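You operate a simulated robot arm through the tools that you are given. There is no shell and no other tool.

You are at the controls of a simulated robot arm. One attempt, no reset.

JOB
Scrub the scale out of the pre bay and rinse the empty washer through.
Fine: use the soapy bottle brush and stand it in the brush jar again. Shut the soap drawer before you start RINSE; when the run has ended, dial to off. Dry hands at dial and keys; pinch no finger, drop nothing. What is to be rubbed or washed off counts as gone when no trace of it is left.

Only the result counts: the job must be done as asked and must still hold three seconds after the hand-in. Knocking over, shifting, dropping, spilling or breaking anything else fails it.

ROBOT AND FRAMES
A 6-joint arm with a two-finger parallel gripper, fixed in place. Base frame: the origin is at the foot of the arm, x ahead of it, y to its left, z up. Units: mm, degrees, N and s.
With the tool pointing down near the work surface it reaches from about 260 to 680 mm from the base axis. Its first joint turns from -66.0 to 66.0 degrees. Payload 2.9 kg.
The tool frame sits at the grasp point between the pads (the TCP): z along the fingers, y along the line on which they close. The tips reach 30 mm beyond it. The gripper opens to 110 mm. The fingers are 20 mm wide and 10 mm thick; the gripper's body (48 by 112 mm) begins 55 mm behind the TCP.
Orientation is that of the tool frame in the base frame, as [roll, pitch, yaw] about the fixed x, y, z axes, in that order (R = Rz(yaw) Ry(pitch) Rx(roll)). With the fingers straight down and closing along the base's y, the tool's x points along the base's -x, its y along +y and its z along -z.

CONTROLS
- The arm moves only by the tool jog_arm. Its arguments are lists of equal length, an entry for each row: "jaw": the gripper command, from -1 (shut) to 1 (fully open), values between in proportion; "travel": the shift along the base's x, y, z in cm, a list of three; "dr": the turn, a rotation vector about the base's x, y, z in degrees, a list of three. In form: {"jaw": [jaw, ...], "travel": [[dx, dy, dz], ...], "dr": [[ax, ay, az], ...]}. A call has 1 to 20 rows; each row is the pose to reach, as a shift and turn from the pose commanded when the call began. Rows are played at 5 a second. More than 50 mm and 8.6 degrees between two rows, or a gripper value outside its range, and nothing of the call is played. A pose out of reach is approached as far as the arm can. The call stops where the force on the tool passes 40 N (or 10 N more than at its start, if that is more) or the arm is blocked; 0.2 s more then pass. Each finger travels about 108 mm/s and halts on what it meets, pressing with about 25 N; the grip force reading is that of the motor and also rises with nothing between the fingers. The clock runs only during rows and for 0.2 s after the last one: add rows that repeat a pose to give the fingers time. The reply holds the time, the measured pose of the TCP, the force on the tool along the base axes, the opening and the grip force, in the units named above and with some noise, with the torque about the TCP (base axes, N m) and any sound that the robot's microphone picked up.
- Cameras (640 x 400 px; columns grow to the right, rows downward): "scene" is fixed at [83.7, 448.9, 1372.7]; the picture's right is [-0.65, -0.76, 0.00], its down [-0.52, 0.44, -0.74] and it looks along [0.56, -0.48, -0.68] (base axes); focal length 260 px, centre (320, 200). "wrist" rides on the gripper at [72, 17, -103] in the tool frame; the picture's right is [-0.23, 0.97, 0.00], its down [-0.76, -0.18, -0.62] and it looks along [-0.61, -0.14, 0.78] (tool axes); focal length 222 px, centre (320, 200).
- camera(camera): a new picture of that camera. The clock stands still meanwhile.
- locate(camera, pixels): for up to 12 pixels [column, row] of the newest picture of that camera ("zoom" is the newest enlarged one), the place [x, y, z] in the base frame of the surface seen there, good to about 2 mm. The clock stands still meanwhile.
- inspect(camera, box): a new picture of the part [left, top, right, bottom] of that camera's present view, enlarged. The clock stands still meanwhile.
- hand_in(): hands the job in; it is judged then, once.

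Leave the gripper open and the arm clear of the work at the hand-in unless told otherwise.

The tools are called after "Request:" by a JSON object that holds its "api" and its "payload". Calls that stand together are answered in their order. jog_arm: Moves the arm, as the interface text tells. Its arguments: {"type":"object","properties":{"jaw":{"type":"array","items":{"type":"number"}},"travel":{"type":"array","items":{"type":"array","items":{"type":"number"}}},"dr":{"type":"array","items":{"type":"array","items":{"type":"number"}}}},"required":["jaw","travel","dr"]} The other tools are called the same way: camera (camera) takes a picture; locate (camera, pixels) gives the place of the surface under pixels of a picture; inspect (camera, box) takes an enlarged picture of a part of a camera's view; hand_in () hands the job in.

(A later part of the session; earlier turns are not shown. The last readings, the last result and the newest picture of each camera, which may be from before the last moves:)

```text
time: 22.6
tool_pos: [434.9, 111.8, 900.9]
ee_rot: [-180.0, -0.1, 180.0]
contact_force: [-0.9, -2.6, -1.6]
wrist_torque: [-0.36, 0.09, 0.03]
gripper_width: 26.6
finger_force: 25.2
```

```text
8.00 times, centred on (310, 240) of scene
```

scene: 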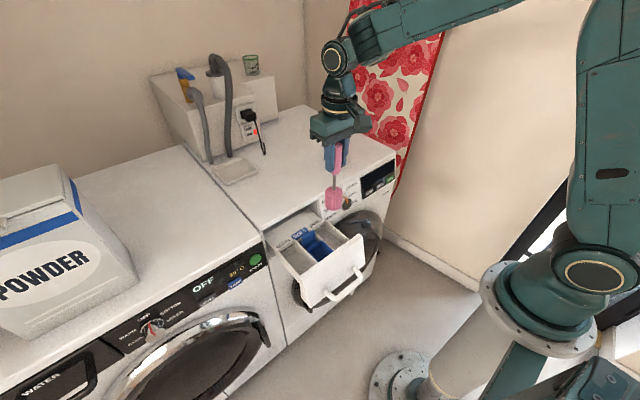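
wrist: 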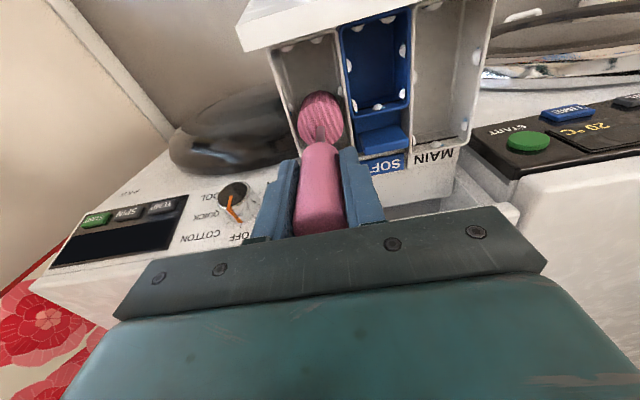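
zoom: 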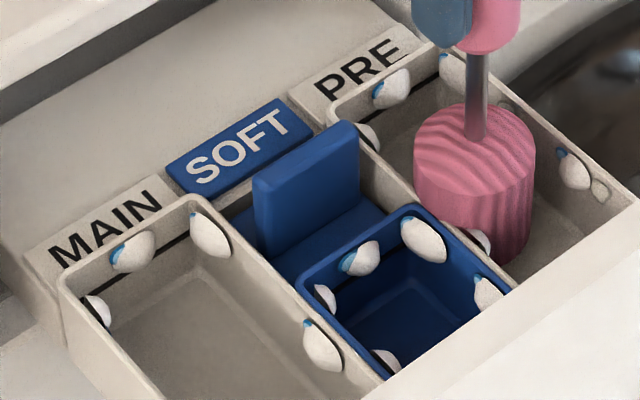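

The white domes grew during scrubbing, so they are suds from the soapy brush. I'll cross to the right wall (y 78) with the same light pressure and stroke there.

Request:
{"api": "jog_arm", "payload": {"jaw": [-1, -1, -1, -1, -1, -1, -1, -1, -1, -1, -1, -1, -1, -1, -1], "travel": [[0, -0.8, 0], [0, -1.5, 0], [0, -1.75, 0], [1.5, -1.75, 0], [2.8, -1.75, 0], [4, -1.75, 0], [2.8, -1.75, 0], [1.5, -1.75, 0], [0, -1.75, 0], [-1.5, -1.75, 0], [-2.8, -1.75, 0], [-4, -1.75, 0], [-2.8, -1.75, 0], [-1.5, -1.75, 0], [0, -1.75, 0]], "dr": [[0, 0, 0], [0, 0, 0], [0, 0, 0], [0, 0, 0], [0, 0, 0], [0, 0, 0], [0, 0, 0], [0, 0, 0], [0, 0, 0], [0, 0, 0], [0, 0, 0], [0, 0, 0], [0, 0, 0], [0, 0, 0], [0, 0, 0]]}}

Request:
{"api": "inspect", "payload": {"camera": "wrist", "box": [250, 20, 390, 165]}}

Request:
{"api": "inspect", "payload": {"camera": "scene", "box": [275, 215, 345, 265]}}

```text
time: 25.8
tool_pos: [434.4, 95.1, 901.8]
ee_rot: [179.9, -0.1, 180.0]
contact_force: [0.2, 0.2, -0.9]
wrist_torque: [0.01, -0.02, 0.03]
gripper_width: 26.3
finger_force: 25.3
```

```text
2.76 times, centred on (320, 92) of wrist
```

zoom: 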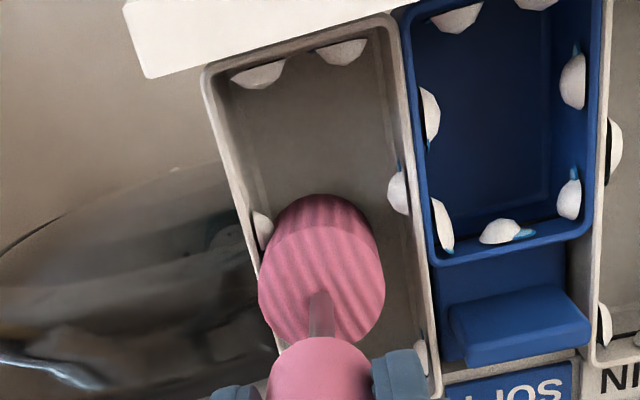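

```text
8.00 times, centred on (310, 240) of scene
```

zoom: 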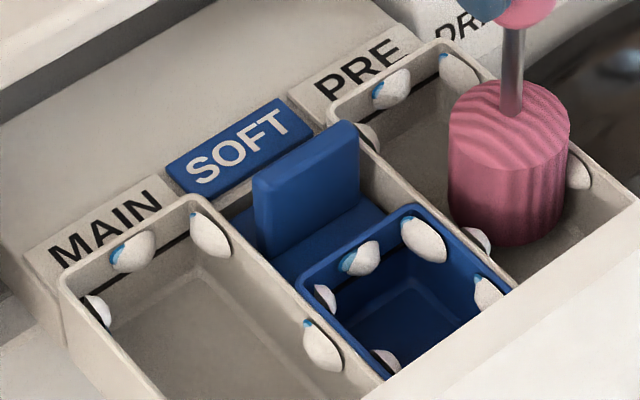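

There is no contact yet at y 95. I'll locate the domes on the left wall, (397,190) and (420,355) in the wrist view, to tell suds from scale, and press 2–3 mm more to the right.

Request:
{"api": "inspect", "payload": {"camera": "wrist", "box": [250, 20, 390, 165]}}

Request:
{"api": "locate", "payload": {"camera": "zoom", "pixels": [[397, 190], [420, 355], [262, 228], [258, 75], [340, 52], [215, 150], [250, 240]]}}

Request:
{"api": "jog_arm", "payload": {"jaw": [-1, -1, -1], "travel": [[0, -0.1, 0], [0, -0.2, 0], [0, -0.25, 0]], "dr": [[0, 0, 0], [0, 0, 0], [0, 0, 0]]}}

```text
2.76 times, centred on (320, 92) of wrist
```

zoom: 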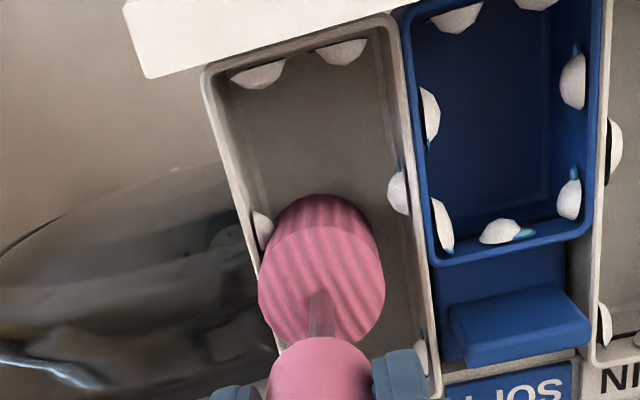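

```text
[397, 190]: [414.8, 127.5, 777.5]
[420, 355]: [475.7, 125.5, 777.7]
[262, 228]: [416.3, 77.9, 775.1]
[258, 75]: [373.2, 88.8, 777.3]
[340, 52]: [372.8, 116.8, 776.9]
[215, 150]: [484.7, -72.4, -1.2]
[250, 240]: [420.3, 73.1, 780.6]
```

```text
time: 26.6
tool_pos: [434.5, 94.4, 902.3]
ee_rot: [180.0, 0.0, -180.0]
contact_force: [0.0, 0.4, -1.1]
wrist_torque: [0.21, 0.02, 0.01]
gripper_width: 26.7
finger_force: 24.6
```

Contact is beginning, with a torque of 0.21 N m. I'll press 1.5 mm more and stroke the right wall end to end, twice.

Request:
{"api": "jog_arm", "payload": {"jaw": [-1, -1, -1, -1, -1, -1, -1, -1, -1, -1, -1, -1, -1, -1, -1, -1, -1, -1, -1, -1], "travel": [[0, -0.15, 0], [1.5, -0.15, 0], [2.8, -0.15, 0], [4, -0.15, 0], [2.8, -0.15, 0], [1.5, -0.15, 0], [0, -0.15, 0], [-1.5, -0.15, 0], [-2.8, -0.15, 0], [-4, -0.15, 0], [-2.8, -0.15, 0], [-1.5, -0.15, 0], [0, -0.15, 0], [1.5, -0.15, 0], [2.8, -0.15, 0], [1.5, -0.15, 0], [0, -0.15, 0], [-2, -0.15, 0], [-3.5, -0.15, 0], [-3.5, 0.6, 0]], "dr": [[0, 0, 0], [0, 0, 0], [0, 0, 0], [0, 0, 0], [0, 0, 0], [0, 0, 0], [0, 0, 0], [0, 0, 0], [0, 0, 0], [0, 0, 0], [0, 0, 0], [0, 0, 0], [0, 0, 0], [0, 0, 0], [0, 0, 0], [0, 0, 0], [0, 0, 0], [0, 0, 0], [0, 0, 0], [0, 0, 0]]}}

Request:
{"api": "inspect", "payload": {"camera": "wrist", "box": [250, 20, 390, 165]}}

Request:
{"api": "inspect", "payload": {"camera": "scene", "box": [275, 215, 345, 265]}}

```text
time: 30.8
tool_pos: [399.0, 99.4, 901.6]
ee_rot: [-179.9, -0.1, 179.9]
contact_force: [0.1, -0.4, -0.4]
wrist_torque: [-0.02, 0.0, -0.01]
gripper_width: 26.6
finger_force: 25.2
```

```text
2.76 times, centred on (320, 92) of wrist
```

zoom: 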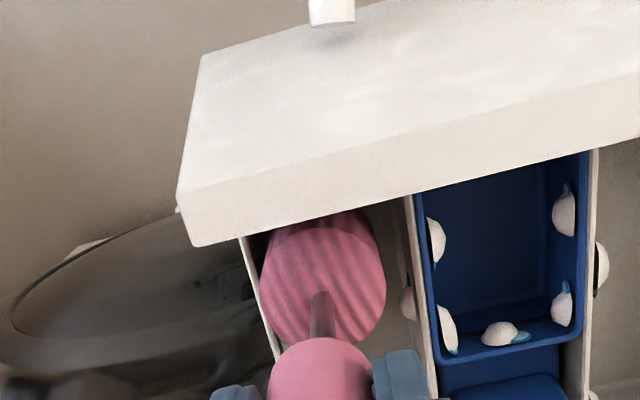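

```text
8.00 times, centred on (310, 240) of scene
```

zoom: 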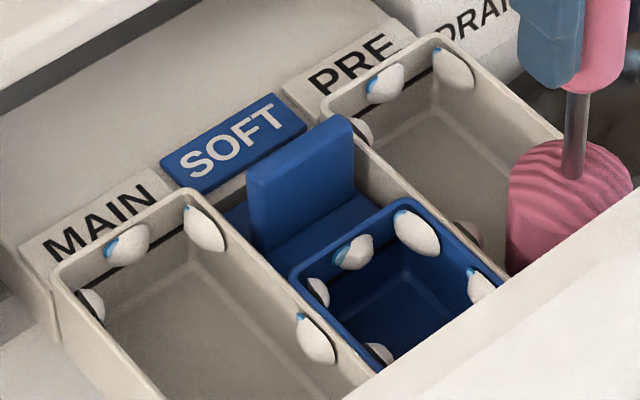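

The drawer itself slid in by about 4 mm, which is harmless because it will be shut later. I'll go back to mid-bay, lift the brush above the rim and turn the tool +90° to check the walls. That grip direction also suits the front and back walls.

Request:
{"api": "jog_arm", "payload": {"jaw": [-1, -1, -1, -1, -1, -1, -1, -1, -1, -1, -1, -1, -1, -1, -1, -1], "travel": [[2, 0.5, 0], [3.5, 0.5, 0], [3.5, 0.5, 2], [3.5, 0.5, 4], [3.5, 0.5, 6], [3.5, 0.5, 6], [3.5, 0.5, 6], [3.5, 0.5, 6], [3.5, 0.5, 6], [3.5, 0.5, 6], [3.5, 0.5, 6], [3.5, 0.5, 6], [3.5, 0.5, 6], [3.5, 0.5, 6], [3.5, 0.5, 6], [3.5, 0.5, 6]], "dr": [[0, 0, 0], [0, 0, 0], [0, 0, 0], [0, 0, 0], [0, 0, 0], [0, 0, 8.2], [0, 0, 16.4], [0, 0, 24.6], [0, 0, 32.8], [0, 0, 41], [0, 0, 49.2], [0, 0, 57.4], [0, 0, 65.6], [0, 0, 73.8], [0, 0, 82], [0, 0, 90]]}}

Request:
{"api": "camera", "payload": {"camera": "wrist"}}

Request:
{"api": "inspect", "payload": {"camera": "scene", "box": [275, 215, 345, 265]}}

```text
time: 34.2
tool_pos: [434.6, 103.1, 961.7]
ee_rot: [-180.0, 0.0, -89.8]
contact_force: [0.7, 0.5, -0.1]
wrist_torque: [-0.03, 0.02, -0.02]
gripper_width: 26.8
finger_force: 24.8
```

```text
taken
```

wrist: 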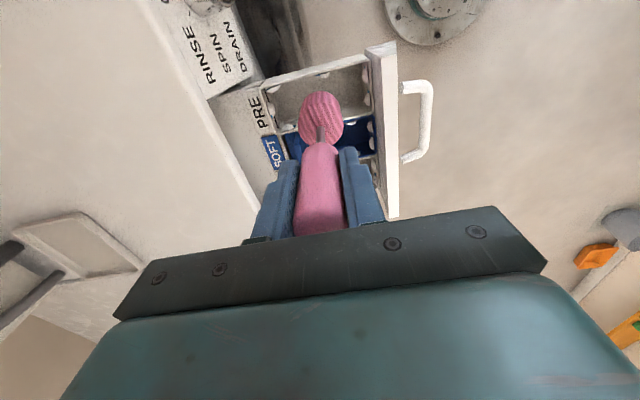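

```text
8.00 times, centred on (310, 240) of scene
```

zoom: 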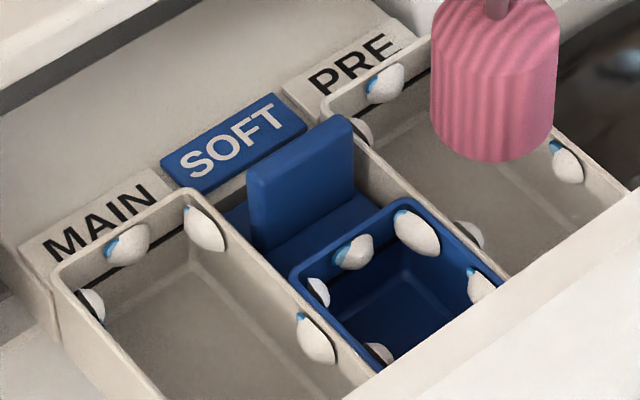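

The right wall's front scale spot looks gone and only a blue-flecked dome remains there. I'll enlarge the wrist view of the bay.

Request:
{"api": "inspect", "payload": {"camera": "wrist", "box": [245, 40, 405, 170]}}

Request:
{"api": "locate", "payload": {"camera": "zoom", "pixels": [[80, 155], [105, 255], [480, 175], [465, 120], [320, 90], [200, 130], [440, 300], [78, 190], [420, 90], [478, 60]]}}

```text
3.08 times, centred on (325, 105) of wrist
```

zoom: 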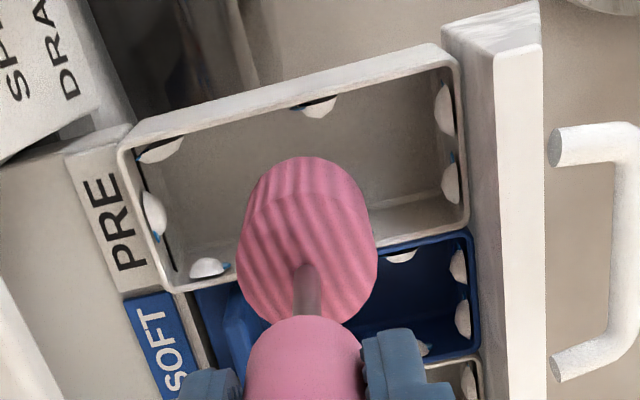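

```text
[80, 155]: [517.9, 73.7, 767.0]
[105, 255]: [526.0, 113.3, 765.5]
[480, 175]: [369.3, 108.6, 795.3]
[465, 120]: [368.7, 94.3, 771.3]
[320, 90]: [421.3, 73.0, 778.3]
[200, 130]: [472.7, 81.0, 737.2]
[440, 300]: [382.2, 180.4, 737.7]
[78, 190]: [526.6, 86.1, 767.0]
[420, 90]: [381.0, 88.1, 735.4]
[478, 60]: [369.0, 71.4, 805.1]
```

Both right-wall scale spots are gone and the brush hides the rest. I'll shift 55 mm toward +x and 25 mm up to uncover the left and front walls.

Request:
{"api": "jog_arm", "payload": {"jaw": [-1, -1, -1], "travel": [[0, 0, 2.5], [3, 0, 2.5], [5.5, 0, 2.5]], "dr": [[0, 0, 0], [0, 0, 0], [0, 0, 0]]}}

Request:
{"api": "camera", "payload": {"camera": "wrist"}}

Request:
{"api": "inspect", "payload": {"camera": "wrist", "box": [280, 40, 440, 170]}}

```text
time: 35.0
tool_pos: [490.4, 103.6, 986.1]
ee_rot: [-180.0, -0.1, -90.0]
contact_force: [-0.4, 0.2, 0.0]
wrist_torque: [0.0, -0.01, 0.0]
gripper_width: 26.4
finger_force: 25.0
```

```text
taken
```

wrist: 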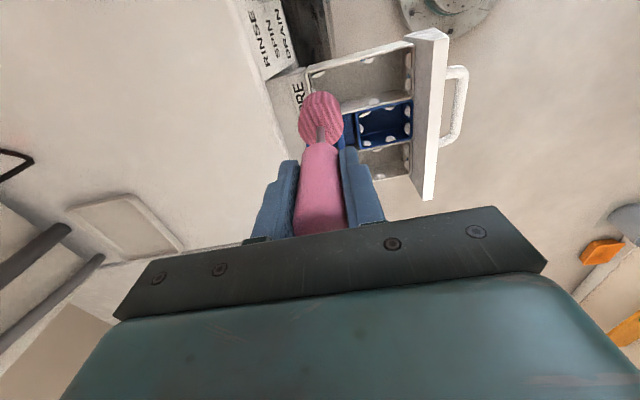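

```text
3.08 times, centred on (360, 105) of wrist
```

zoom: 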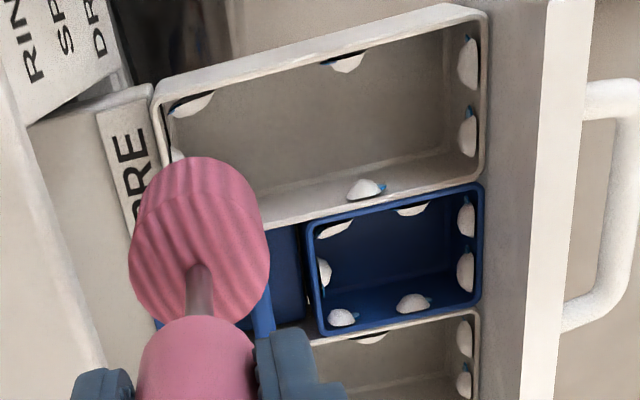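

I'll zoom tighter on the front and left walls.

Request:
{"api": "inspect", "payload": {"camera": "wrist", "box": [345, 40, 415, 110]}}

Request:
{"api": "locate", "payload": {"camera": "zoom", "pixels": [[250, 290], [545, 150], [545, 60], [250, 265], [545, 230], [180, 270], [400, 250]]}}

```text
5.71 times, centred on (380, 75) of wrist
```

zoom: 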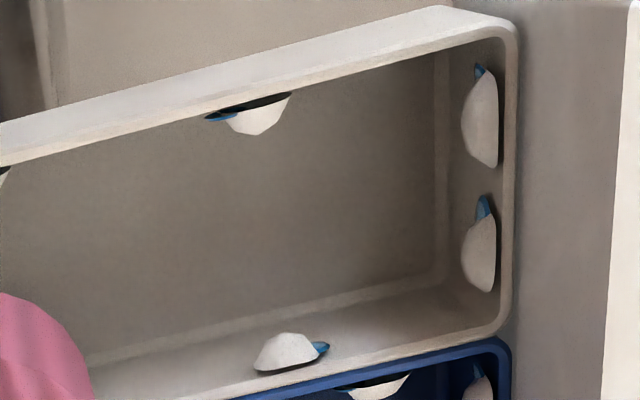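

```text
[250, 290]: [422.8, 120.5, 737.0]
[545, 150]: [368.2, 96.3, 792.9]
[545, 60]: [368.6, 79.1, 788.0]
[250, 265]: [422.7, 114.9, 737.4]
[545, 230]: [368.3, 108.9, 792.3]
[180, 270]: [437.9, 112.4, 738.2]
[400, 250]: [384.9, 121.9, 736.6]
```

Request:
{"api": "inspect", "payload": {"camera": "wrist", "box": [385, 45, 410, 95]}}

Request:
{"api": "locate", "payload": {"camera": "zoom", "pixels": [[320, 60], [320, 100], [320, 200], [330, 150], [320, 230], [360, 300], [300, 180], [345, 60]]}}

```text
8.00 times, centred on (398, 70) of wrist
```

zoom: 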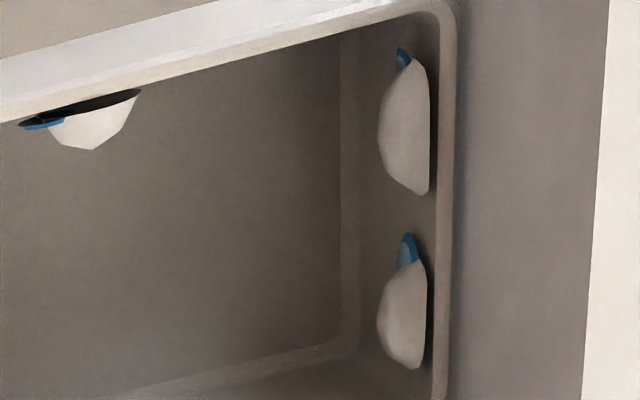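

```text
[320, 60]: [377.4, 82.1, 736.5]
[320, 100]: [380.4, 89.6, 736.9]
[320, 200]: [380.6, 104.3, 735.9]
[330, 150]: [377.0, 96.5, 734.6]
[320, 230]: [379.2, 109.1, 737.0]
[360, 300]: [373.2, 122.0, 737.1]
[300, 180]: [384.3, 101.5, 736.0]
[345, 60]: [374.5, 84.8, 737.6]
```

The front scale may be hidden behind the suds at y 91. I'll go back into the bay with this grip, closing along x, and approach the back wall slowly to feel for contact.

Request:
{"api": "jog_arm", "payload": {"jaw": [-1, -1, -1, -1, -1, -1, -1, -1, -1], "travel": [[-3, 0, 0], [-5.5, 0, -1], [-5.5, 0, -4], [-5.5, 0, -7], [-5.5, 0, -8.5], [-3, 0, -8.5], [-1.5, 0, -8.5], [-1.2, 0, -8.5], [-1.1, 0, -8.5]], "dr": [[0, 0, 0], [0, 0, 0], [0, 0, 0], [0, 0, 0], [0, 0, 0], [0, 0, 0], [0, 0, 0], [0, 0, 0], [0, 0, 0]]}}

```text
time: 37.0
tool_pos: [479.5, 103.5, 900.7]
ee_rot: [-180.0, 0.0, -90.1]
contact_force: [0.7, -0.9, -0.3]
wrist_torque: [0.02, 0.01, -0.02]
gripper_width: 26.4
finger_force: 25.3
```

No contact yet at x 479.5. I'll creep forward 1 mm at a time with side-to-side strokes.

Request:
{"api": "jog_arm", "payload": {"jaw": [-1, -1, -1, -1, -1, -1, -1, -1], "travel": [[0.1, 0.5, 0], [0.1, -0.5, 0], [0.2, 0.5, 0], [0.2, -0.5, 0], [0.3, 0.5, 0], [0.3, -0.5, 0], [0.4, 0.5, 0], [0.4, 0, 0]], "dr": [[0, 0, 0], [0, 0, 0], [0, 0, 0], [0, 0, 0], [0, 0, 0], [0, 0, 0], [0, 0, 0], [0, 0, 0]]}}

Request:
{"api": "camera", "payload": {"camera": "wrist"}}

Request:
{"api": "inspect", "payload": {"camera": "scene", "box": [275, 215, 345, 265]}}

```text
time: 38.8
tool_pos: [482.9, 103.6, 901.7]
ee_rot: [179.9, 0.0, -89.9]
contact_force: [0.2, 0.0, -0.8]
wrist_torque: [0.05, 0.08, 0.0]
gripper_width: 26.6
finger_force: 25.4
```

```text
taken
```

wrist: 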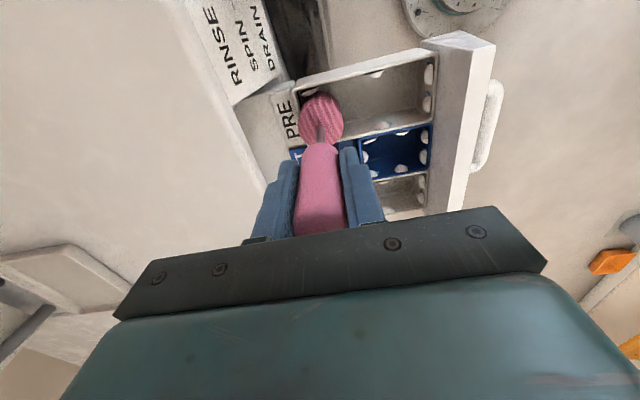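

```text
8.00 times, centred on (310, 240) of scene
```

zoom: 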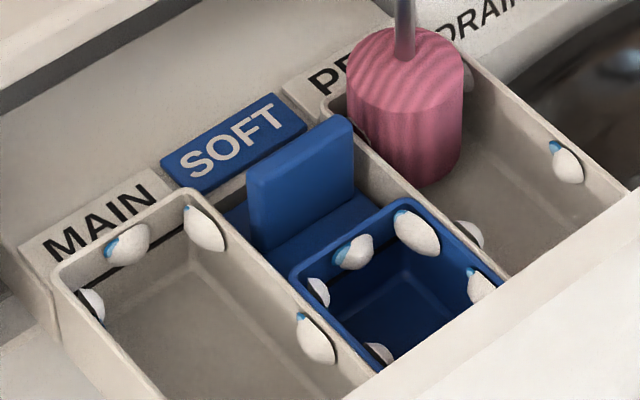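

Contact is just beginning (torque 0.08 about y). I'll creep on with side strokes.

Request:
{"api": "jog_arm", "payload": {"jaw": [-1, -1, -1, -1, -1, -1], "travel": [[0.1, 0.5, 0], [0.1, -0.5, 0], [0.2, 0.5, 0], [0.2, -0.5, 0], [0.2, 0.5, 0], [0.2, 0, 0]], "dr": [[0, 0, 0], [0, 0, 0], [0, 0, 0], [0, 0, 0], [0, 0, 0], [0, 0, 0]]}}

Request:
{"api": "inspect", "payload": {"camera": "scene", "box": [275, 215, 345, 265]}}

```text
time: 40.2
tool_pos: [486.1, 103.6, 901.3]
ee_rot: [180.0, -0.1, -90.0]
contact_force: [-1.0, 0.7, -0.9]
wrist_torque: [0.09, 0.17, 0.02]
gripper_width: 26.7
finger_force: 25.4
```

```text
8.00 times, centred on (310, 240) of scene
```

zoom: 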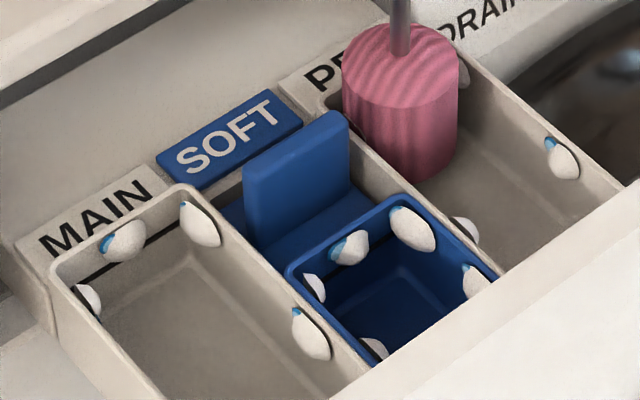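

The contact is about 1.2 N and the drawer yields slightly. I'll hold here and make repeated side strokes across the back spot, with small up-down moves.

Request:
{"api": "jog_arm", "payload": {"jaw": [-1, -1, -1, -1, -1, -1, -1, -1, -1, -1, -1, -1, -1, -1, -1, -1], "travel": [[0.1, 0.5, 0], [0.1, -0.5, 0], [0.1, 0.5, 0.5], [0.1, -0.5, 0.5], [0.15, 0.5, 0], [0.15, -0.5, 0], [0.15, 0.5, -0.3], [0.15, -0.5, -0.3], [0.2, 0.6, 0], [0.2, -0.6, 0], [0.2, 0.6, 0], [0.2, -0.6, 0], [0.2, 0.6, 0.4], [0.2, -0.6, 0.4], [0.2, 0, 0], [-1, 0, 0]], "dr": [[0, 0, 0], [0, 0, 0], [0, 0, 0], [0, 0, 0], [0, 0, 0], [0, 0, 0], [0, 0, 0], [0, 0, 0], [0, 0, 0], [0, 0, 0], [0, 0, 0], [0, 0, 0], [0, 0, 0], [0, 0, 0], [0, 0, 0], [0, 0, 0]]}}

Request:
{"api": "inspect", "payload": {"camera": "scene", "box": [275, 215, 345, 265]}}

```text
time: 43.6
tool_pos: [474.7, 104.1, 902.1]
ee_rot: [-179.9, 0.0, -89.9]
contact_force: [0.7, 0.5, 0.5]
wrist_torque: [-0.01, 0.02, 0.02]
gripper_width: 26.6
finger_force: 25.1
```

```text
8.00 times, centred on (310, 240) of scene
```

zoom: 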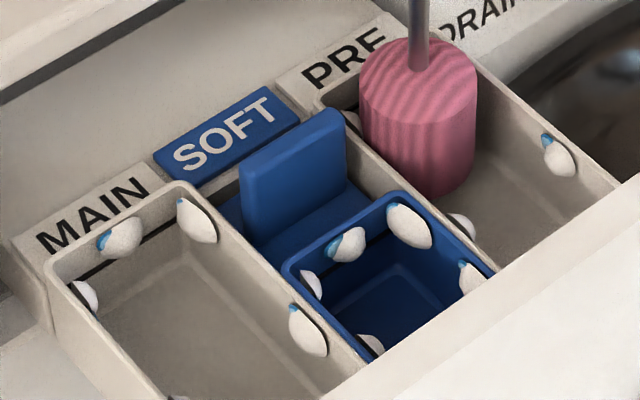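

Now the front wall. I'll cross to x 402 and creep toward it with side strokes.

Request:
{"api": "jog_arm", "payload": {"jaw": [-1, -1, -1, -1, -1, -1, -1, -1, -1, -1, -1], "travel": [[-3, 0, 0], [-6, 0, 0], [-7.1, 0, 0], [-7.3, 0.5, 0], [-7.3, -0.5, 0], [-7.4, 0.5, 0], [-7.4, -0.5, 0], [-7.5, 0.5, 0], [-7.5, -0.5, 0], [-7.6, 0.5, 0], [-7.6, 0, 0]], "dr": [[0, 0, 0], [0, 0, 0], [0, 0, 0], [0, 0, 0], [0, 0, 0], [0, 0, 0], [0, 0, 0], [0, 0, 0], [0, 0, 0], [0, 0, 0], [0, 0, 0]]}}

Request:
{"api": "inspect", "payload": {"camera": "scene", "box": [275, 215, 345, 265]}}

```text
time: 46.0
tool_pos: [398.4, 105.1, 901.9]
ee_rot: [-180.0, 0.0, -90.0]
contact_force: [-0.4, 0.2, -0.5]
wrist_torque: [0.0, 0.02, -0.01]
gripper_width: 26.5
finger_force: 24.8
```

```text
8.00 times, centred on (310, 240) of scene
```

zoom: 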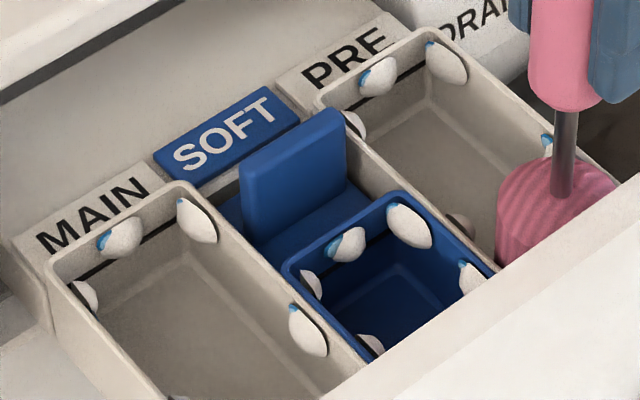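

No contact yet at x 398.4. I'll creep further.

Request:
{"api": "jog_arm", "payload": {"jaw": [-1, -1, -1, -1, -1, -1, -1, -1, -1], "travel": [[-0.1, 0.5, 0], [-0.1, -0.5, 0], [-0.2, 0.5, 0], [-0.2, -0.5, 0], [-0.3, 0.5, 0], [-0.3, -0.5, 0], [-0.4, 0.5, 0], [-0.4, -0.5, 0], [-0.4, 0, 0]], "dr": [[0, 0, 0], [0, 0, 0], [0, 0, 0], [0, 0, 0], [0, 0, 0], [0, 0, 0], [0, 0, 0], [0, 0, 0], [0, 0, 0]]}}

```text
time: 48.0
tool_pos: [394.3, 103.3, 901.7]
ee_rot: [179.9, 0.0, -90.0]
contact_force: [2.2, -1.3, -1.5]
wrist_torque: [-0.08, -0.25, 0.0]
gripper_width: 26.6
finger_force: 25.1
```

Contact with the front wall: torque -0.25, about 2 N. I'll make repeated side strokes here with small height changes.

Request:
{"api": "jog_arm", "payload": {"jaw": [-1, -1, -1, -1, -1, -1, -1, -1, -1, -1, -1, -1, -1, -1, -1, -1], "travel": [[0, 0.5, 0], [0, -0.5, 0], [-0.05, 0.5, 0.5], [-0.05, -0.5, 0.5], [-0.05, 0.5, 0], [-0.05, -0.5, 0], [-0.1, 0.5, -0.3], [-0.1, -0.5, -0.3], [-0.1, 0.6, 0], [-0.1, -0.6, 0], [-0.15, 0.6, 0], [-0.15, -0.6, 0], [-0.15, 0.6, 0.4], [-0.15, -0.6, 0.4], [-0.15, 0, 0], [1.5, 0, 0]], "dr": [[0, 0, 0], [0, 0, 0], [0, 0, 0], [0, 0, 0], [0, 0, 0], [0, 0, 0], [0, 0, 0], [0, 0, 0], [0, 0, 0], [0, 0, 0], [0, 0, 0], [0, 0, 0], [0, 0, 0], [0, 0, 0], [0, 0, 0], [0, 0, 0]]}}

Request:
{"api": "inspect", "payload": {"camera": "scene", "box": [275, 215, 345, 265]}}

```text
time: 51.4
tool_pos: [409.9, 105.3, 902.0]
ee_rot: [179.9, 0.0, -90.0]
contact_force: [0.5, -0.6, -0.1]
wrist_torque: [0.01, 0.0, 0.01]
gripper_width: 26.6
finger_force: 24.7
```

```text
8.00 times, centred on (310, 240) of scene
```

zoom: 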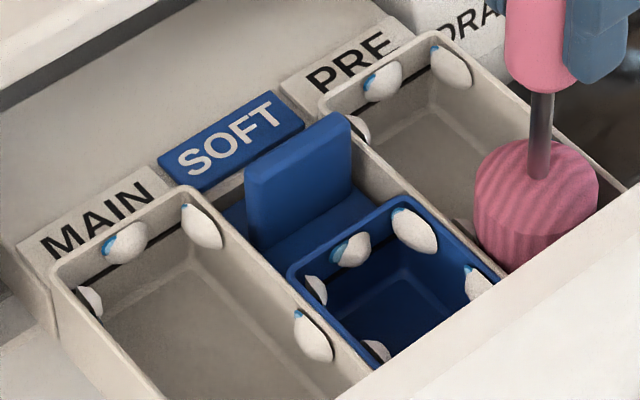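

Now I'll lift out and inspect. First up 85 mm at mid-bay, then shift +x as before.

Request:
{"api": "jog_arm", "payload": {"jaw": [-1, -1, -1, -1, -1, -1], "travel": [[2.5, 0, 0], [2.5, 0, 3], [2.5, 0, 6], [2.5, 0, 8.5], [5.5, 0, 8.5], [8, 0, 8.5]], "dr": [[0, 0, 0], [0, 0, 0], [0, 0, 0], [0, 0, 0], [0, 0, 0], [0, 0, 0]]}}

Request:
{"api": "inspect", "payload": {"camera": "wrist", "box": [340, 40, 420, 110]}}

Request:
{"api": "inspect", "payload": {"camera": "scene", "box": [300, 215, 350, 250]}}

```text
time: 52.8
tool_pos: [489.1, 104.5, 986.5]
ee_rot: [-179.9, 0.0, -90.0]
contact_force: [0.1, 0.1, -0.9]
wrist_torque: [0.01, 0.01, 0.01]
gripper_width: 26.4
finger_force: 24.9
```

```text
5.71 times, centred on (380, 75) of wrist
```

zoom: 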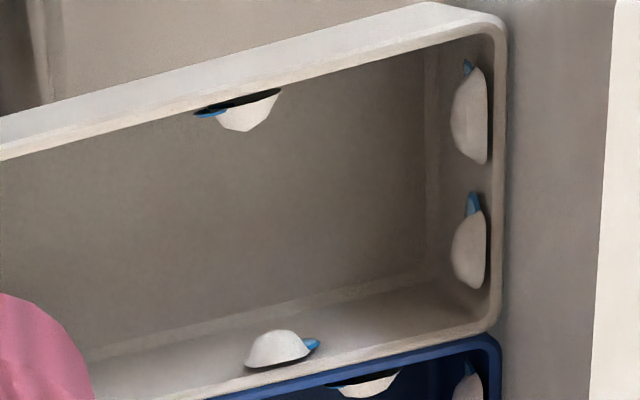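

```text
11.43 times, centred on (325, 232) of scene
```

zoom: 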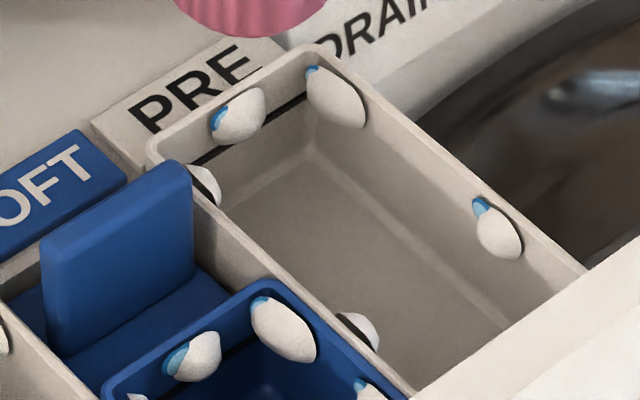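

I'll locate the domes in this zoom and compare them with the original scale positions: back y 105, left x 468 and 401, right x 456 and 406.

Request:
{"api": "locate", "payload": {"camera": "zoom", "pixels": [[240, 118], [335, 100], [497, 232], [205, 185], [360, 330], [305, 50], [155, 145], [580, 265], [270, 115], [190, 340], [285, 330]]}}

Request:
{"api": "inspect", "payload": {"camera": "scene", "box": [308, 212, 333, 232]}}

Request:
{"api": "inspect", "payload": {"camera": "wrist", "box": [355, 75, 415, 105]}}

```text
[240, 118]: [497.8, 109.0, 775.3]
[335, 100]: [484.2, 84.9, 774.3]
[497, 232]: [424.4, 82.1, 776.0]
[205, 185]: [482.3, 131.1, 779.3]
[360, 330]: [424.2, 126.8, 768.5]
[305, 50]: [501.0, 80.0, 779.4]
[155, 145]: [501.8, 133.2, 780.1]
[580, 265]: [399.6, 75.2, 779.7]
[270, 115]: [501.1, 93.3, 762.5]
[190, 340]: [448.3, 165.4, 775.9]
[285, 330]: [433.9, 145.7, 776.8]
```

```text
16.00 times, centred on (320, 222) of scene
```

zoom: 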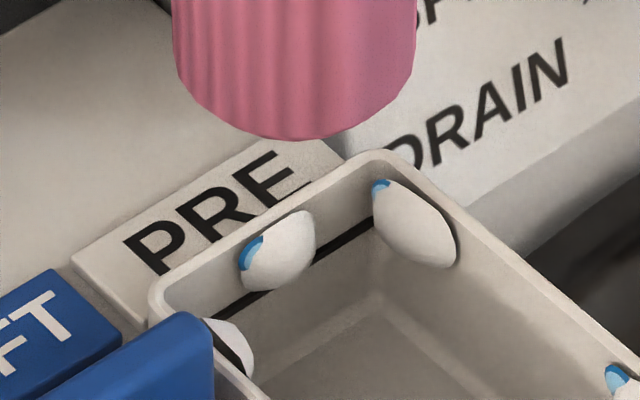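

```text
10.67 times, centred on (385, 90) of wrist
```

zoom: 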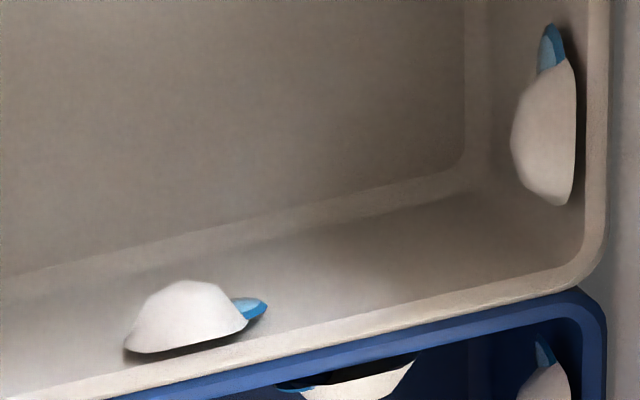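

The seven domes match the pattern in the untouched main bay, so they are suds. The right-wall and left-front scale is clearly gone, but the back, left-back and front spots may sit behind suds. I'll do a second pass, back wall first.

Request:
{"api": "jog_arm", "payload": {"jaw": [-1, -1, -1, -1, -1, -1, -1, -1, -1, -1, -1, -1, -1, -1, -1, -1, -1, -1, -1, -1], "travel": [[-3, 0, 0], [-5.5, 0, -1], [-5.5, 0, -5], [-5.5, 0, -8.5], [-3, 0, -8.5], [-1, 0, -8.5], [-0.6, 0.5, -8.5], [-0.5, -0.5, -8.5], [-0.4, 0.5, -8.5], [-0.35, -0.5, -8.5], [-0.3, 0.6, -8.5], [-0.3, -0.6, -8.5], [-0.25, 0.6, -8.5], [-0.25, -0.6, -8.5], [-0.2, 0.3, -8.5], [-0.2, 0.3, -7.5], [-0.2, 0.3, -8.8], [-0.2, 0, -7.5], [-0.2, 0, -8.5], [-0.2, 0.5, -8.5]], "dr": [[0, 0, 0], [0, 0, 0], [0, 0, 0], [0, 0, 0], [0, 0, 0], [0, 0, 0], [0, 0, 0], [0, 0, 0], [0, 0, 0], [0, 0, 0], [0, 0, 0], [0, 0, 0], [0, 0, 0], [0, 0, 0], [0, 0, 0], [0, 0, 0], [0, 0, 0], [0, 0, 0], [0, 0, 0], [0, 0, 0]]}}

```text
time: 57.0
tool_pos: [487.4, 109.4, 902.1]
ee_rot: [180.0, 0.0, -90.0]
contact_force: [-0.6, 0.7, -0.4]
wrist_torque: [0.03, 0.01, 0.0]
gripper_width: 26.3
finger_force: 25.1
```

The drawer drifted in with the strokes and contact was light at the end. I'll make a few more strokes, creeping another 3 mm, then read the force.

Request:
{"api": "jog_arm", "payload": {"jaw": [-1, -1, -1, -1, -1, -1, -1, -1, -1, -1, -1, -1], "travel": [[0.1, -1.0, 0], [0.15, 0, 0], [0.2, -1.0, 0], [0.2, 0, 0], [0.25, -1.0, 0], [0.25, 0, 0], [0.3, -1.0, 0], [0.3, 0, 0], [0.35, -1.0, 0], [0.35, 0, 0], [0.4, -1.0, 0], [0.4, -0.5, 0]], "dr": [[0, 0, 0], [0, 0, 0], [0, 0, 0], [0, 0, 0], [0, 0, 0], [0, 0, 0], [0, 0, 0], [0, 0, 0], [0, 0, 0], [0, 0, 0], [0, 0, 0], [0, 0, 0]]}}

Request:
{"api": "inspect", "payload": {"camera": "scene", "box": [275, 205, 345, 260]}}

```text
time: 59.6
tool_pos: [491.2, 104.7, 901.6]
ee_rot: [-180.0, 0.0, -90.0]
contact_force: [-3.0, 0.0, -0.8]
wrist_torque: [-0.07, 0.18, -0.01]
gripper_width: 26.5
finger_force: 25.2
```

```text
7.27 times, centred on (310, 232) of scene
```

zoom: 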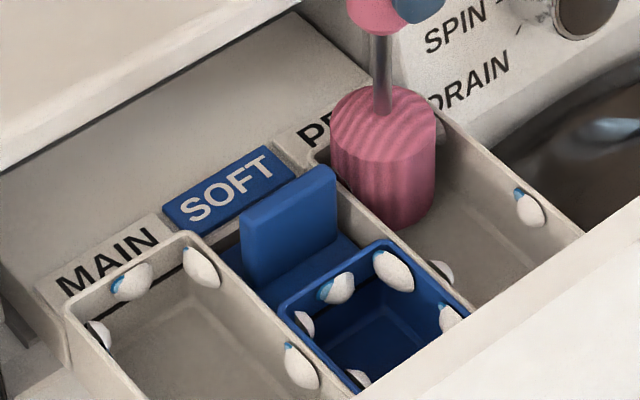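

That is solid contact and many strokes on the back wall. Now a second pass on the front wall.

Request:
{"api": "jog_arm", "payload": {"jaw": [-1, -1, -1, -1, -1, -1, -1, -1, -1, -1, -1, -1, -1, -1, -1, -1, -1, -1], "travel": [[-3, 0, 0], [-6, 0, 0], [-8.5, 0, 0], [-9.0, 0.5, 0], [-9.1, -0.5, 0], [-9.2, 0.5, 0], [-9.3, -0.5, 0], [-9.4, 0.5, 0], [-9.5, -0.5, 0], [-9.6, 0.5, 0], [-9.7, -0.5, 0], [-9.75, 0.5, 0], [-9.8, -0.5, 0], [-9.8, 0.5, 0], [-9.85, -0.5, 0.8], [-9.85, 0.5, 0.8], [-9.9, -0.5, 0], [-9.9, 0, 0]], "dr": [[0, 0, 0], [0, 0, 0], [0, 0, 0], [0, 0, 0], [0, 0, 0], [0, 0, 0], [0, 0, 0], [0, 0, 0], [0, 0, 0], [0, 0, 0], [0, 0, 0], [0, 0, 0], [0, 0, 0], [0, 0, 0], [0, 0, 0], [0, 0, 0], [0, 0, 0], [0, 0, 0]]}}

```text
time: 63.4
tool_pos: [392.7, 103.1, 901.6]
ee_rot: [-179.9, 0.0, -90.1]
contact_force: [2.3, -0.9, -1.4]
wrist_torque: [-0.1, -0.25, -0.04]
gripper_width: 26.6
finger_force: 24.5
```

Front done with about 2 N of contact. I'll return to mid-bay, turn the tool back -90° so it closes along y, and do a second pass on the left wall.

Request:
{"api": "jog_arm", "payload": {"jaw": [-1, -1, -1, -1, -1, -1, -1, -1, -1, -1, -1, -1, -1], "travel": [[2, 0, 0], [4.3, 0, 0], [4.3, 0, 0], [4.3, 0, 0], [4.3, 0, 0], [4.3, 0, 0], [4.3, 0, 0], [4.3, 0, 0], [4.3, 0, 0], [4.3, 0, 0], [4.3, 0, 0], [4.3, 0, 0], [4.3, 0, 0]], "dr": [[0, 0, 0], [0, 0, 0], [0, 0, -8.2], [0, 0, -16.4], [0, 0, -24.6], [0, 0, -32.8], [0, 0, -41], [0, 0, -49.2], [0, 0, -57.4], [0, 0, -65.6], [0, 0, -73.8], [0, 0, -82], [0, 0, -90]]}}

Request:
{"api": "jog_arm", "payload": {"jaw": [-1, -1, -1, -1, -1, -1, -1, -1, -1, -1, -1, -1, -1, -1, -1, -1, -1, -1, -1, -1], "travel": [[0, 0.5, 0], [0, 0.85, 0], [1.5, 0.9, 0], [2.5, 0.9, 0], [3.8, 0.9, 0], [2.5, 0.95, 0], [3.8, 0.95, 0], [2.5, 0.95, 0], [3.8, 0.95, 0], [2.5, 0.95, 0.6], [3.8, 0.95, 0.6], [2.5, 0.95, 0], [0.5, 0.95, 0], [-1, 0.95, 0], [-2.5, 0.95, 0], [-3.6, 0.95, 0], [-2.5, 0.95, 0], [-3.6, 0.95, 0], [-2, 0.95, 0], [0, 0.95, 0]], "dr": [[0, 0, 0], [0, 0, 0], [0, 0, 0], [0, 0, 0], [0, 0, 0], [0, 0, 0], [0, 0, 0], [0, 0, 0], [0, 0, 0], [0, 0, 0], [0, 0, 0], [0, 0, 0], [0, 0, 0], [0, 0, 0], [0, 0, 0], [0, 0, 0], [0, 0, 0], [0, 0, 0], [0, 0, 0], [0, 0, 0]]}}

```text
time: 66.2
tool_pos: [437.2, 103.2, 900.4]
ee_rot: [-179.9, 0.0, 179.9]
contact_force: [0.2, -0.4, -1.3]
wrist_torque: [0.0, 0.01, 0.02]
gripper_width: 26.6
finger_force: 24.6
```

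```text
time: 70.4
tool_pos: [435.8, 114.0, 901.5]
ee_rot: [180.0, -0.1, -180.0]
contact_force: [-1.8, -7.8, -1.2]
wrist_torque: [-0.9, 0.23, 0.03]
gripper_width: 26.6
finger_force: 24.9
```

There was strong rubbing on the left wall (7.8 N). I'll back off to the centre, lift out and take a last look at every wall.

Request:
{"api": "jog_arm", "payload": {"jaw": [-1, -1, -1, -1, -1, -1], "travel": [[0, -0.6, 0], [0, -0.95, 0], [0, -0.95, 2.5], [0, -0.95, 5], [0, -0.95, 7.5], [0, -0.95, 10]], "dr": [[0, 0, 0], [0, 0, 0], [0, 0, 0], [0, 0, 0], [0, 0, 0], [0, 0, 0]]}}

Request:
{"api": "inspect", "payload": {"camera": "wrist", "box": [240, 0, 400, 160]}}

Request:
{"api": "inspect", "payload": {"camera": "scene", "box": [300, 212, 350, 250]}}

```text
time: 71.8
tool_pos: [436.1, 104.0, 1002.1]
ee_rot: [180.0, 0.0, -180.0]
contact_force: [0.3, -0.5, -0.8]
wrist_torque: [0.0, -0.02, 0.01]
gripper_width: 26.5
finger_force: 24.7
```

```text
2.50 times, centred on (320, 80) of wrist
```

zoom: 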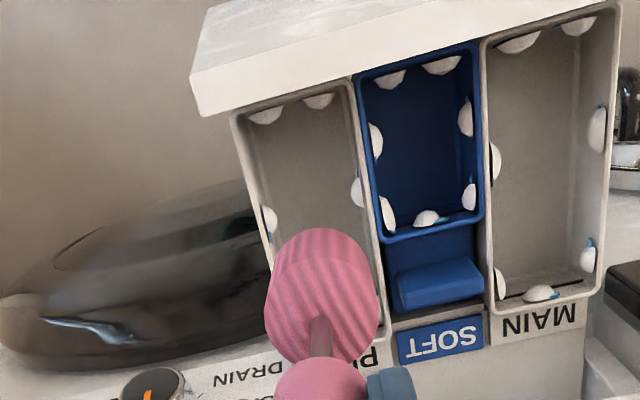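

```text
10.53 times, centred on (325, 231) of scene
```

zoom: 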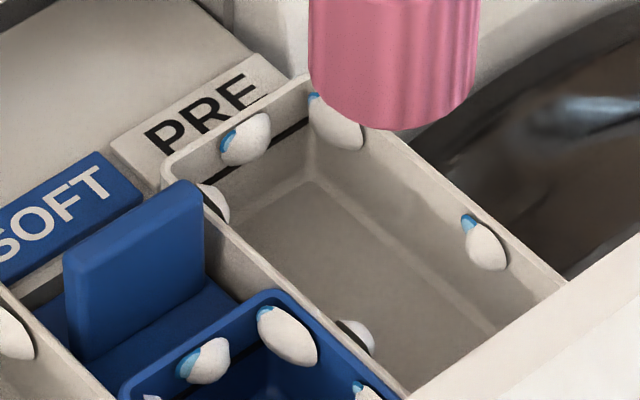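

No scale shows anywhere in the pre bay now, only suds domes like those in the other bays. I'll carry the brush back along the same route, over the worktop at bristle height ~970, to above the jar.

Request:
{"api": "jog_arm", "payload": {"jaw": [-1, -1, -1, -1, -1, -1, -1, -1, -1, -1, -1, -1], "travel": [[0, 0, 3], [0, 0, 6], [2.5, 0, 8.5], [6, 0, 10.5], [9.5, 0, 11.3], [11, -2, 11.8], [12, -5.5, 11.8], [13, -9, 11.8], [15, -12.5, 11.8], [17, -16, 11.8], [18.6, -19.4, 11.8], [18.6, -19.4, 11.8]], "dr": [[0, 0, 0], [0, 0, 0], [0, 0, 0], [0, 0, 0], [0, 0, 0], [0, 0, 0], [0, 0, 0], [0, 0, 0], [0, 0, 0], [0, 0, 0], [0, 0, 0], [0, 0, 0]]}}

Request:
{"api": "camera", "payload": {"camera": "wrist"}}

Request:
{"api": "inspect", "payload": {"camera": "scene", "box": [290, 20, 400, 180]}}

```text
time: 74.4
tool_pos: [622.6, -89.4, 1120.1]
ee_rot: [180.0, -0.1, 179.9]
contact_force: [0.2, 0.6, -0.9]
wrist_torque: [0.0, 0.03, -0.01]
gripper_width: 26.8
finger_force: 24.8
```

```text
taken
```

wrist: 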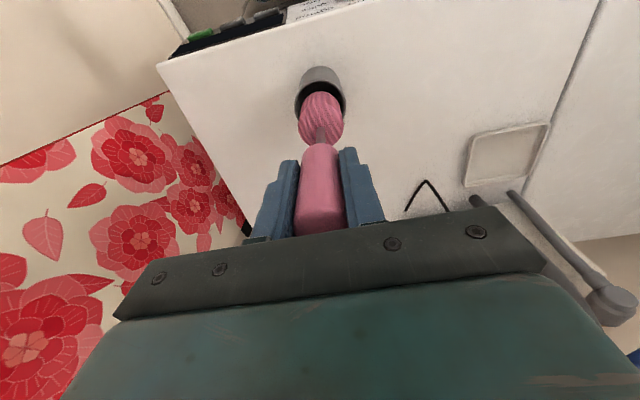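

```text
2.50 times, centred on (345, 100) of scene
```

zoom: 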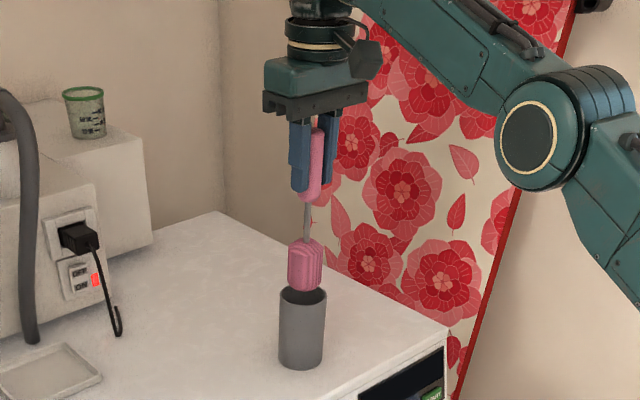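

The bristle head hangs above the jar. I'll locate the head edges and the rim to align the centres before lowering.

Request:
{"api": "inspect", "payload": {"camera": "wrist", "box": [280, 55, 360, 155]}}

Request:
{"api": "locate", "payload": {"camera": "zoom", "pixels": [[152, 220], [320, 215], [235, 140], [235, 200], [130, 150], [328, 150], [135, 190], [325, 185], [230, 120]]}}

Request:
{"api": "inspect", "payload": {"camera": "scene", "box": [315, 100, 365, 175]}}

Request:
{"api": "locate", "payload": {"camera": "zoom", "pixels": [[275, 110], [342, 110], [308, 80], [308, 150], [308, 130], [263, 205], [359, 210]]}}

```text
4.00 times, centred on (320, 105) of wrist
```

zoom: 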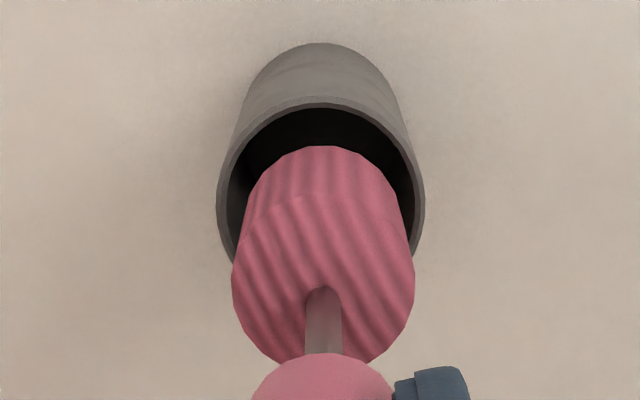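

```text
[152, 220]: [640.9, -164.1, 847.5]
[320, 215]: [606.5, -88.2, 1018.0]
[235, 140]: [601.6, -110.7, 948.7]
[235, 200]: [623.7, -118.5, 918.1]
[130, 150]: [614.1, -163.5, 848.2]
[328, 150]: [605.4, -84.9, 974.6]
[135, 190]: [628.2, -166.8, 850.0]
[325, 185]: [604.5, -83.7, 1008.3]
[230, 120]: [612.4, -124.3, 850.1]
```

```text
5.33 times, centred on (340, 138) of scene
```

zoom: 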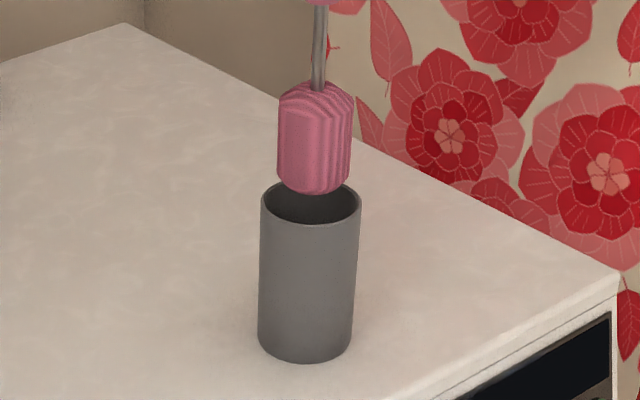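

```text
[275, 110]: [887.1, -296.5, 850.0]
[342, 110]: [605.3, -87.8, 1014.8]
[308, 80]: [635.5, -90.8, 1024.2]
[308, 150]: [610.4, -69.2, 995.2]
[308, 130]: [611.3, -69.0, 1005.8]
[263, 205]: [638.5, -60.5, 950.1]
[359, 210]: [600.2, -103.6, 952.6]
```

The centres agree within 1–2 mm and the jar clearance is about 6 mm. I'll correct by 1 mm and lower halfway in.

Request:
{"api": "jog_arm", "payload": {"jaw": [-1, -1, -1, -1, -1], "travel": [[0.1, -0.1, 0], [0.1, -0.1, -1.5], [0.1, -0.1, -3], [0.1, -0.1, -4.5], [0.1, -0.1, -5]], "dr": [[0, 0, 0], [0, 0, 0], [0, 0, 0], [0, 0, 0], [0, 0, 0]]}}

Request:
{"api": "inspect", "payload": {"camera": "scene", "box": [310, 60, 370, 180]}}

Request:
{"api": "inspect", "payload": {"camera": "wrist", "box": [280, 55, 360, 155]}}

```text
time: 75.6
tool_pos: [622.8, -90.0, 1069.2]
ee_rot: [-179.9, 0.0, -180.0]
contact_force: [0.3, 0.0, -0.2]
wrist_torque: [-0.01, 0.02, 0.02]
gripper_width: 26.7
finger_force: 25.0
```

```text
3.33 times, centred on (340, 120) of scene
```

zoom: 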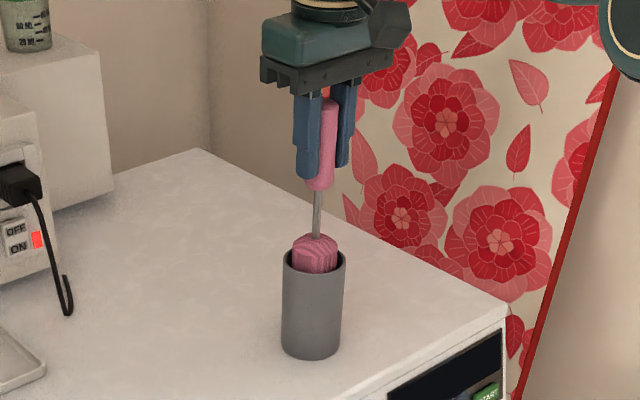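

```text
4.00 times, centred on (320, 105) of wrist
```

zoom: 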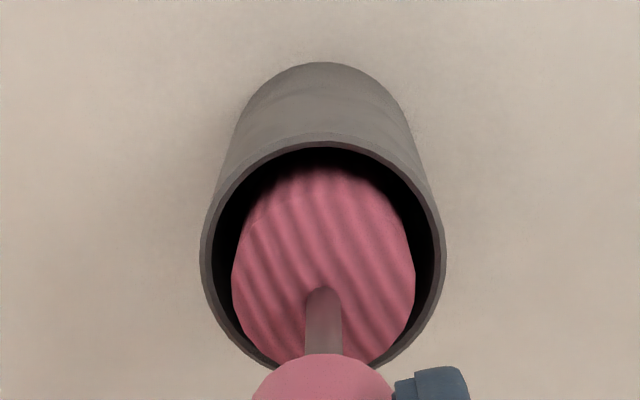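

The head is entering the jar centrally with no force. I'll lower another 48 mm.

Request:
{"api": "jog_arm", "payload": {"jaw": [-1, -1, -1, -1, -1], "travel": [[0, 0, -1.5], [0, 0, -3], [0, 0, -4], [0, 0, -4.7], [0, 0, -4.8]], "dr": [[0, 0, 0], [0, 0, 0], [0, 0, 0], [0, 0, 0], [0, 0, 0]]}}

```text
time: 76.8
tool_pos: [621.1, -91.0, 1020.6]
ee_rot: [-180.0, 0.0, 179.9]
contact_force: [0.5, -0.2, 0.7]
wrist_torque: [0.0, -0.03, -0.01]
gripper_width: 26.6
finger_force: 24.5
```

No contact at z 1020.6. I'll lower in 1.5 mm steps, with x +1.5 mm to match the original pick-up spot, and watch for the jar floor.

Request:
{"api": "jog_arm", "payload": {"jaw": [-1, -1, -1, -1], "travel": [[0.15, 0, 0], [0.15, 0, -0.15], [0.15, 0, -0.3], [0.15, 0, -0.4]], "dr": [[0, 0, 0], [0, 0, 0], [0, 0, 0], [0, 0, 0]]}}

```text
time: 77.8
tool_pos: [623.9, -91.1, 1018.1]
ee_rot: [180.0, 0.1, 179.9]
contact_force: [-1.4, 0.7, 6.4]
wrist_torque: [0.12, 0.37, 0.01]
gripper_width: 26.3
finger_force: 25.2
```

The jar floor is met (6.4 N up). I'll ease up 2 mm and open the fingers gently.

Request:
{"api": "jog_arm", "payload": {"jaw": [-1, -1, -0.5, -0.45, -0.4, -0.3, -0.3], "travel": [[0, 0, 0.15], [0, 0, 0.25], [0, 0, 0.25], [0, 0, 0.25], [0, 0, 0.25], [0, 0, 0.25], [0, 0, 0.25]], "dr": [[0, 0, 0], [0, 0, 0], [0, 0, 0], [0, 0, 0], [0, 0, 0], [0, 0, 0], [0, 0, 0]]}}

Request:
{"api": "inspect", "payload": {"camera": "scene", "box": [310, 60, 370, 180]}}

Request:
{"api": "camera", "payload": {"camera": "wrist"}}

```text
time: 79.4
tool_pos: [624.9, -90.1, 1019.6]
ee_rot: [179.9, -0.1, 180.0]
contact_force: [-0.3, -0.5, 0.0]
wrist_torque: [0.01, 0.04, 0.03]
gripper_width: 38.4
finger_force: 0.1
```

```text
3.33 times, centred on (340, 120) of scene
```

zoom: 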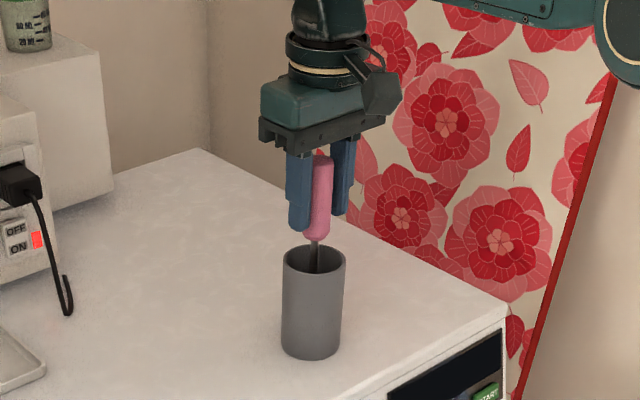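

```text
taken
```

wrist: 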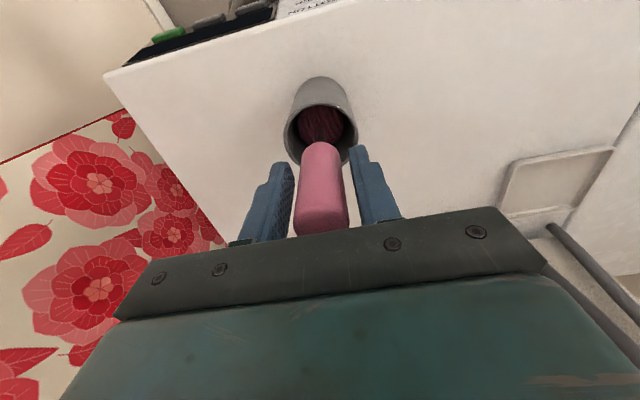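

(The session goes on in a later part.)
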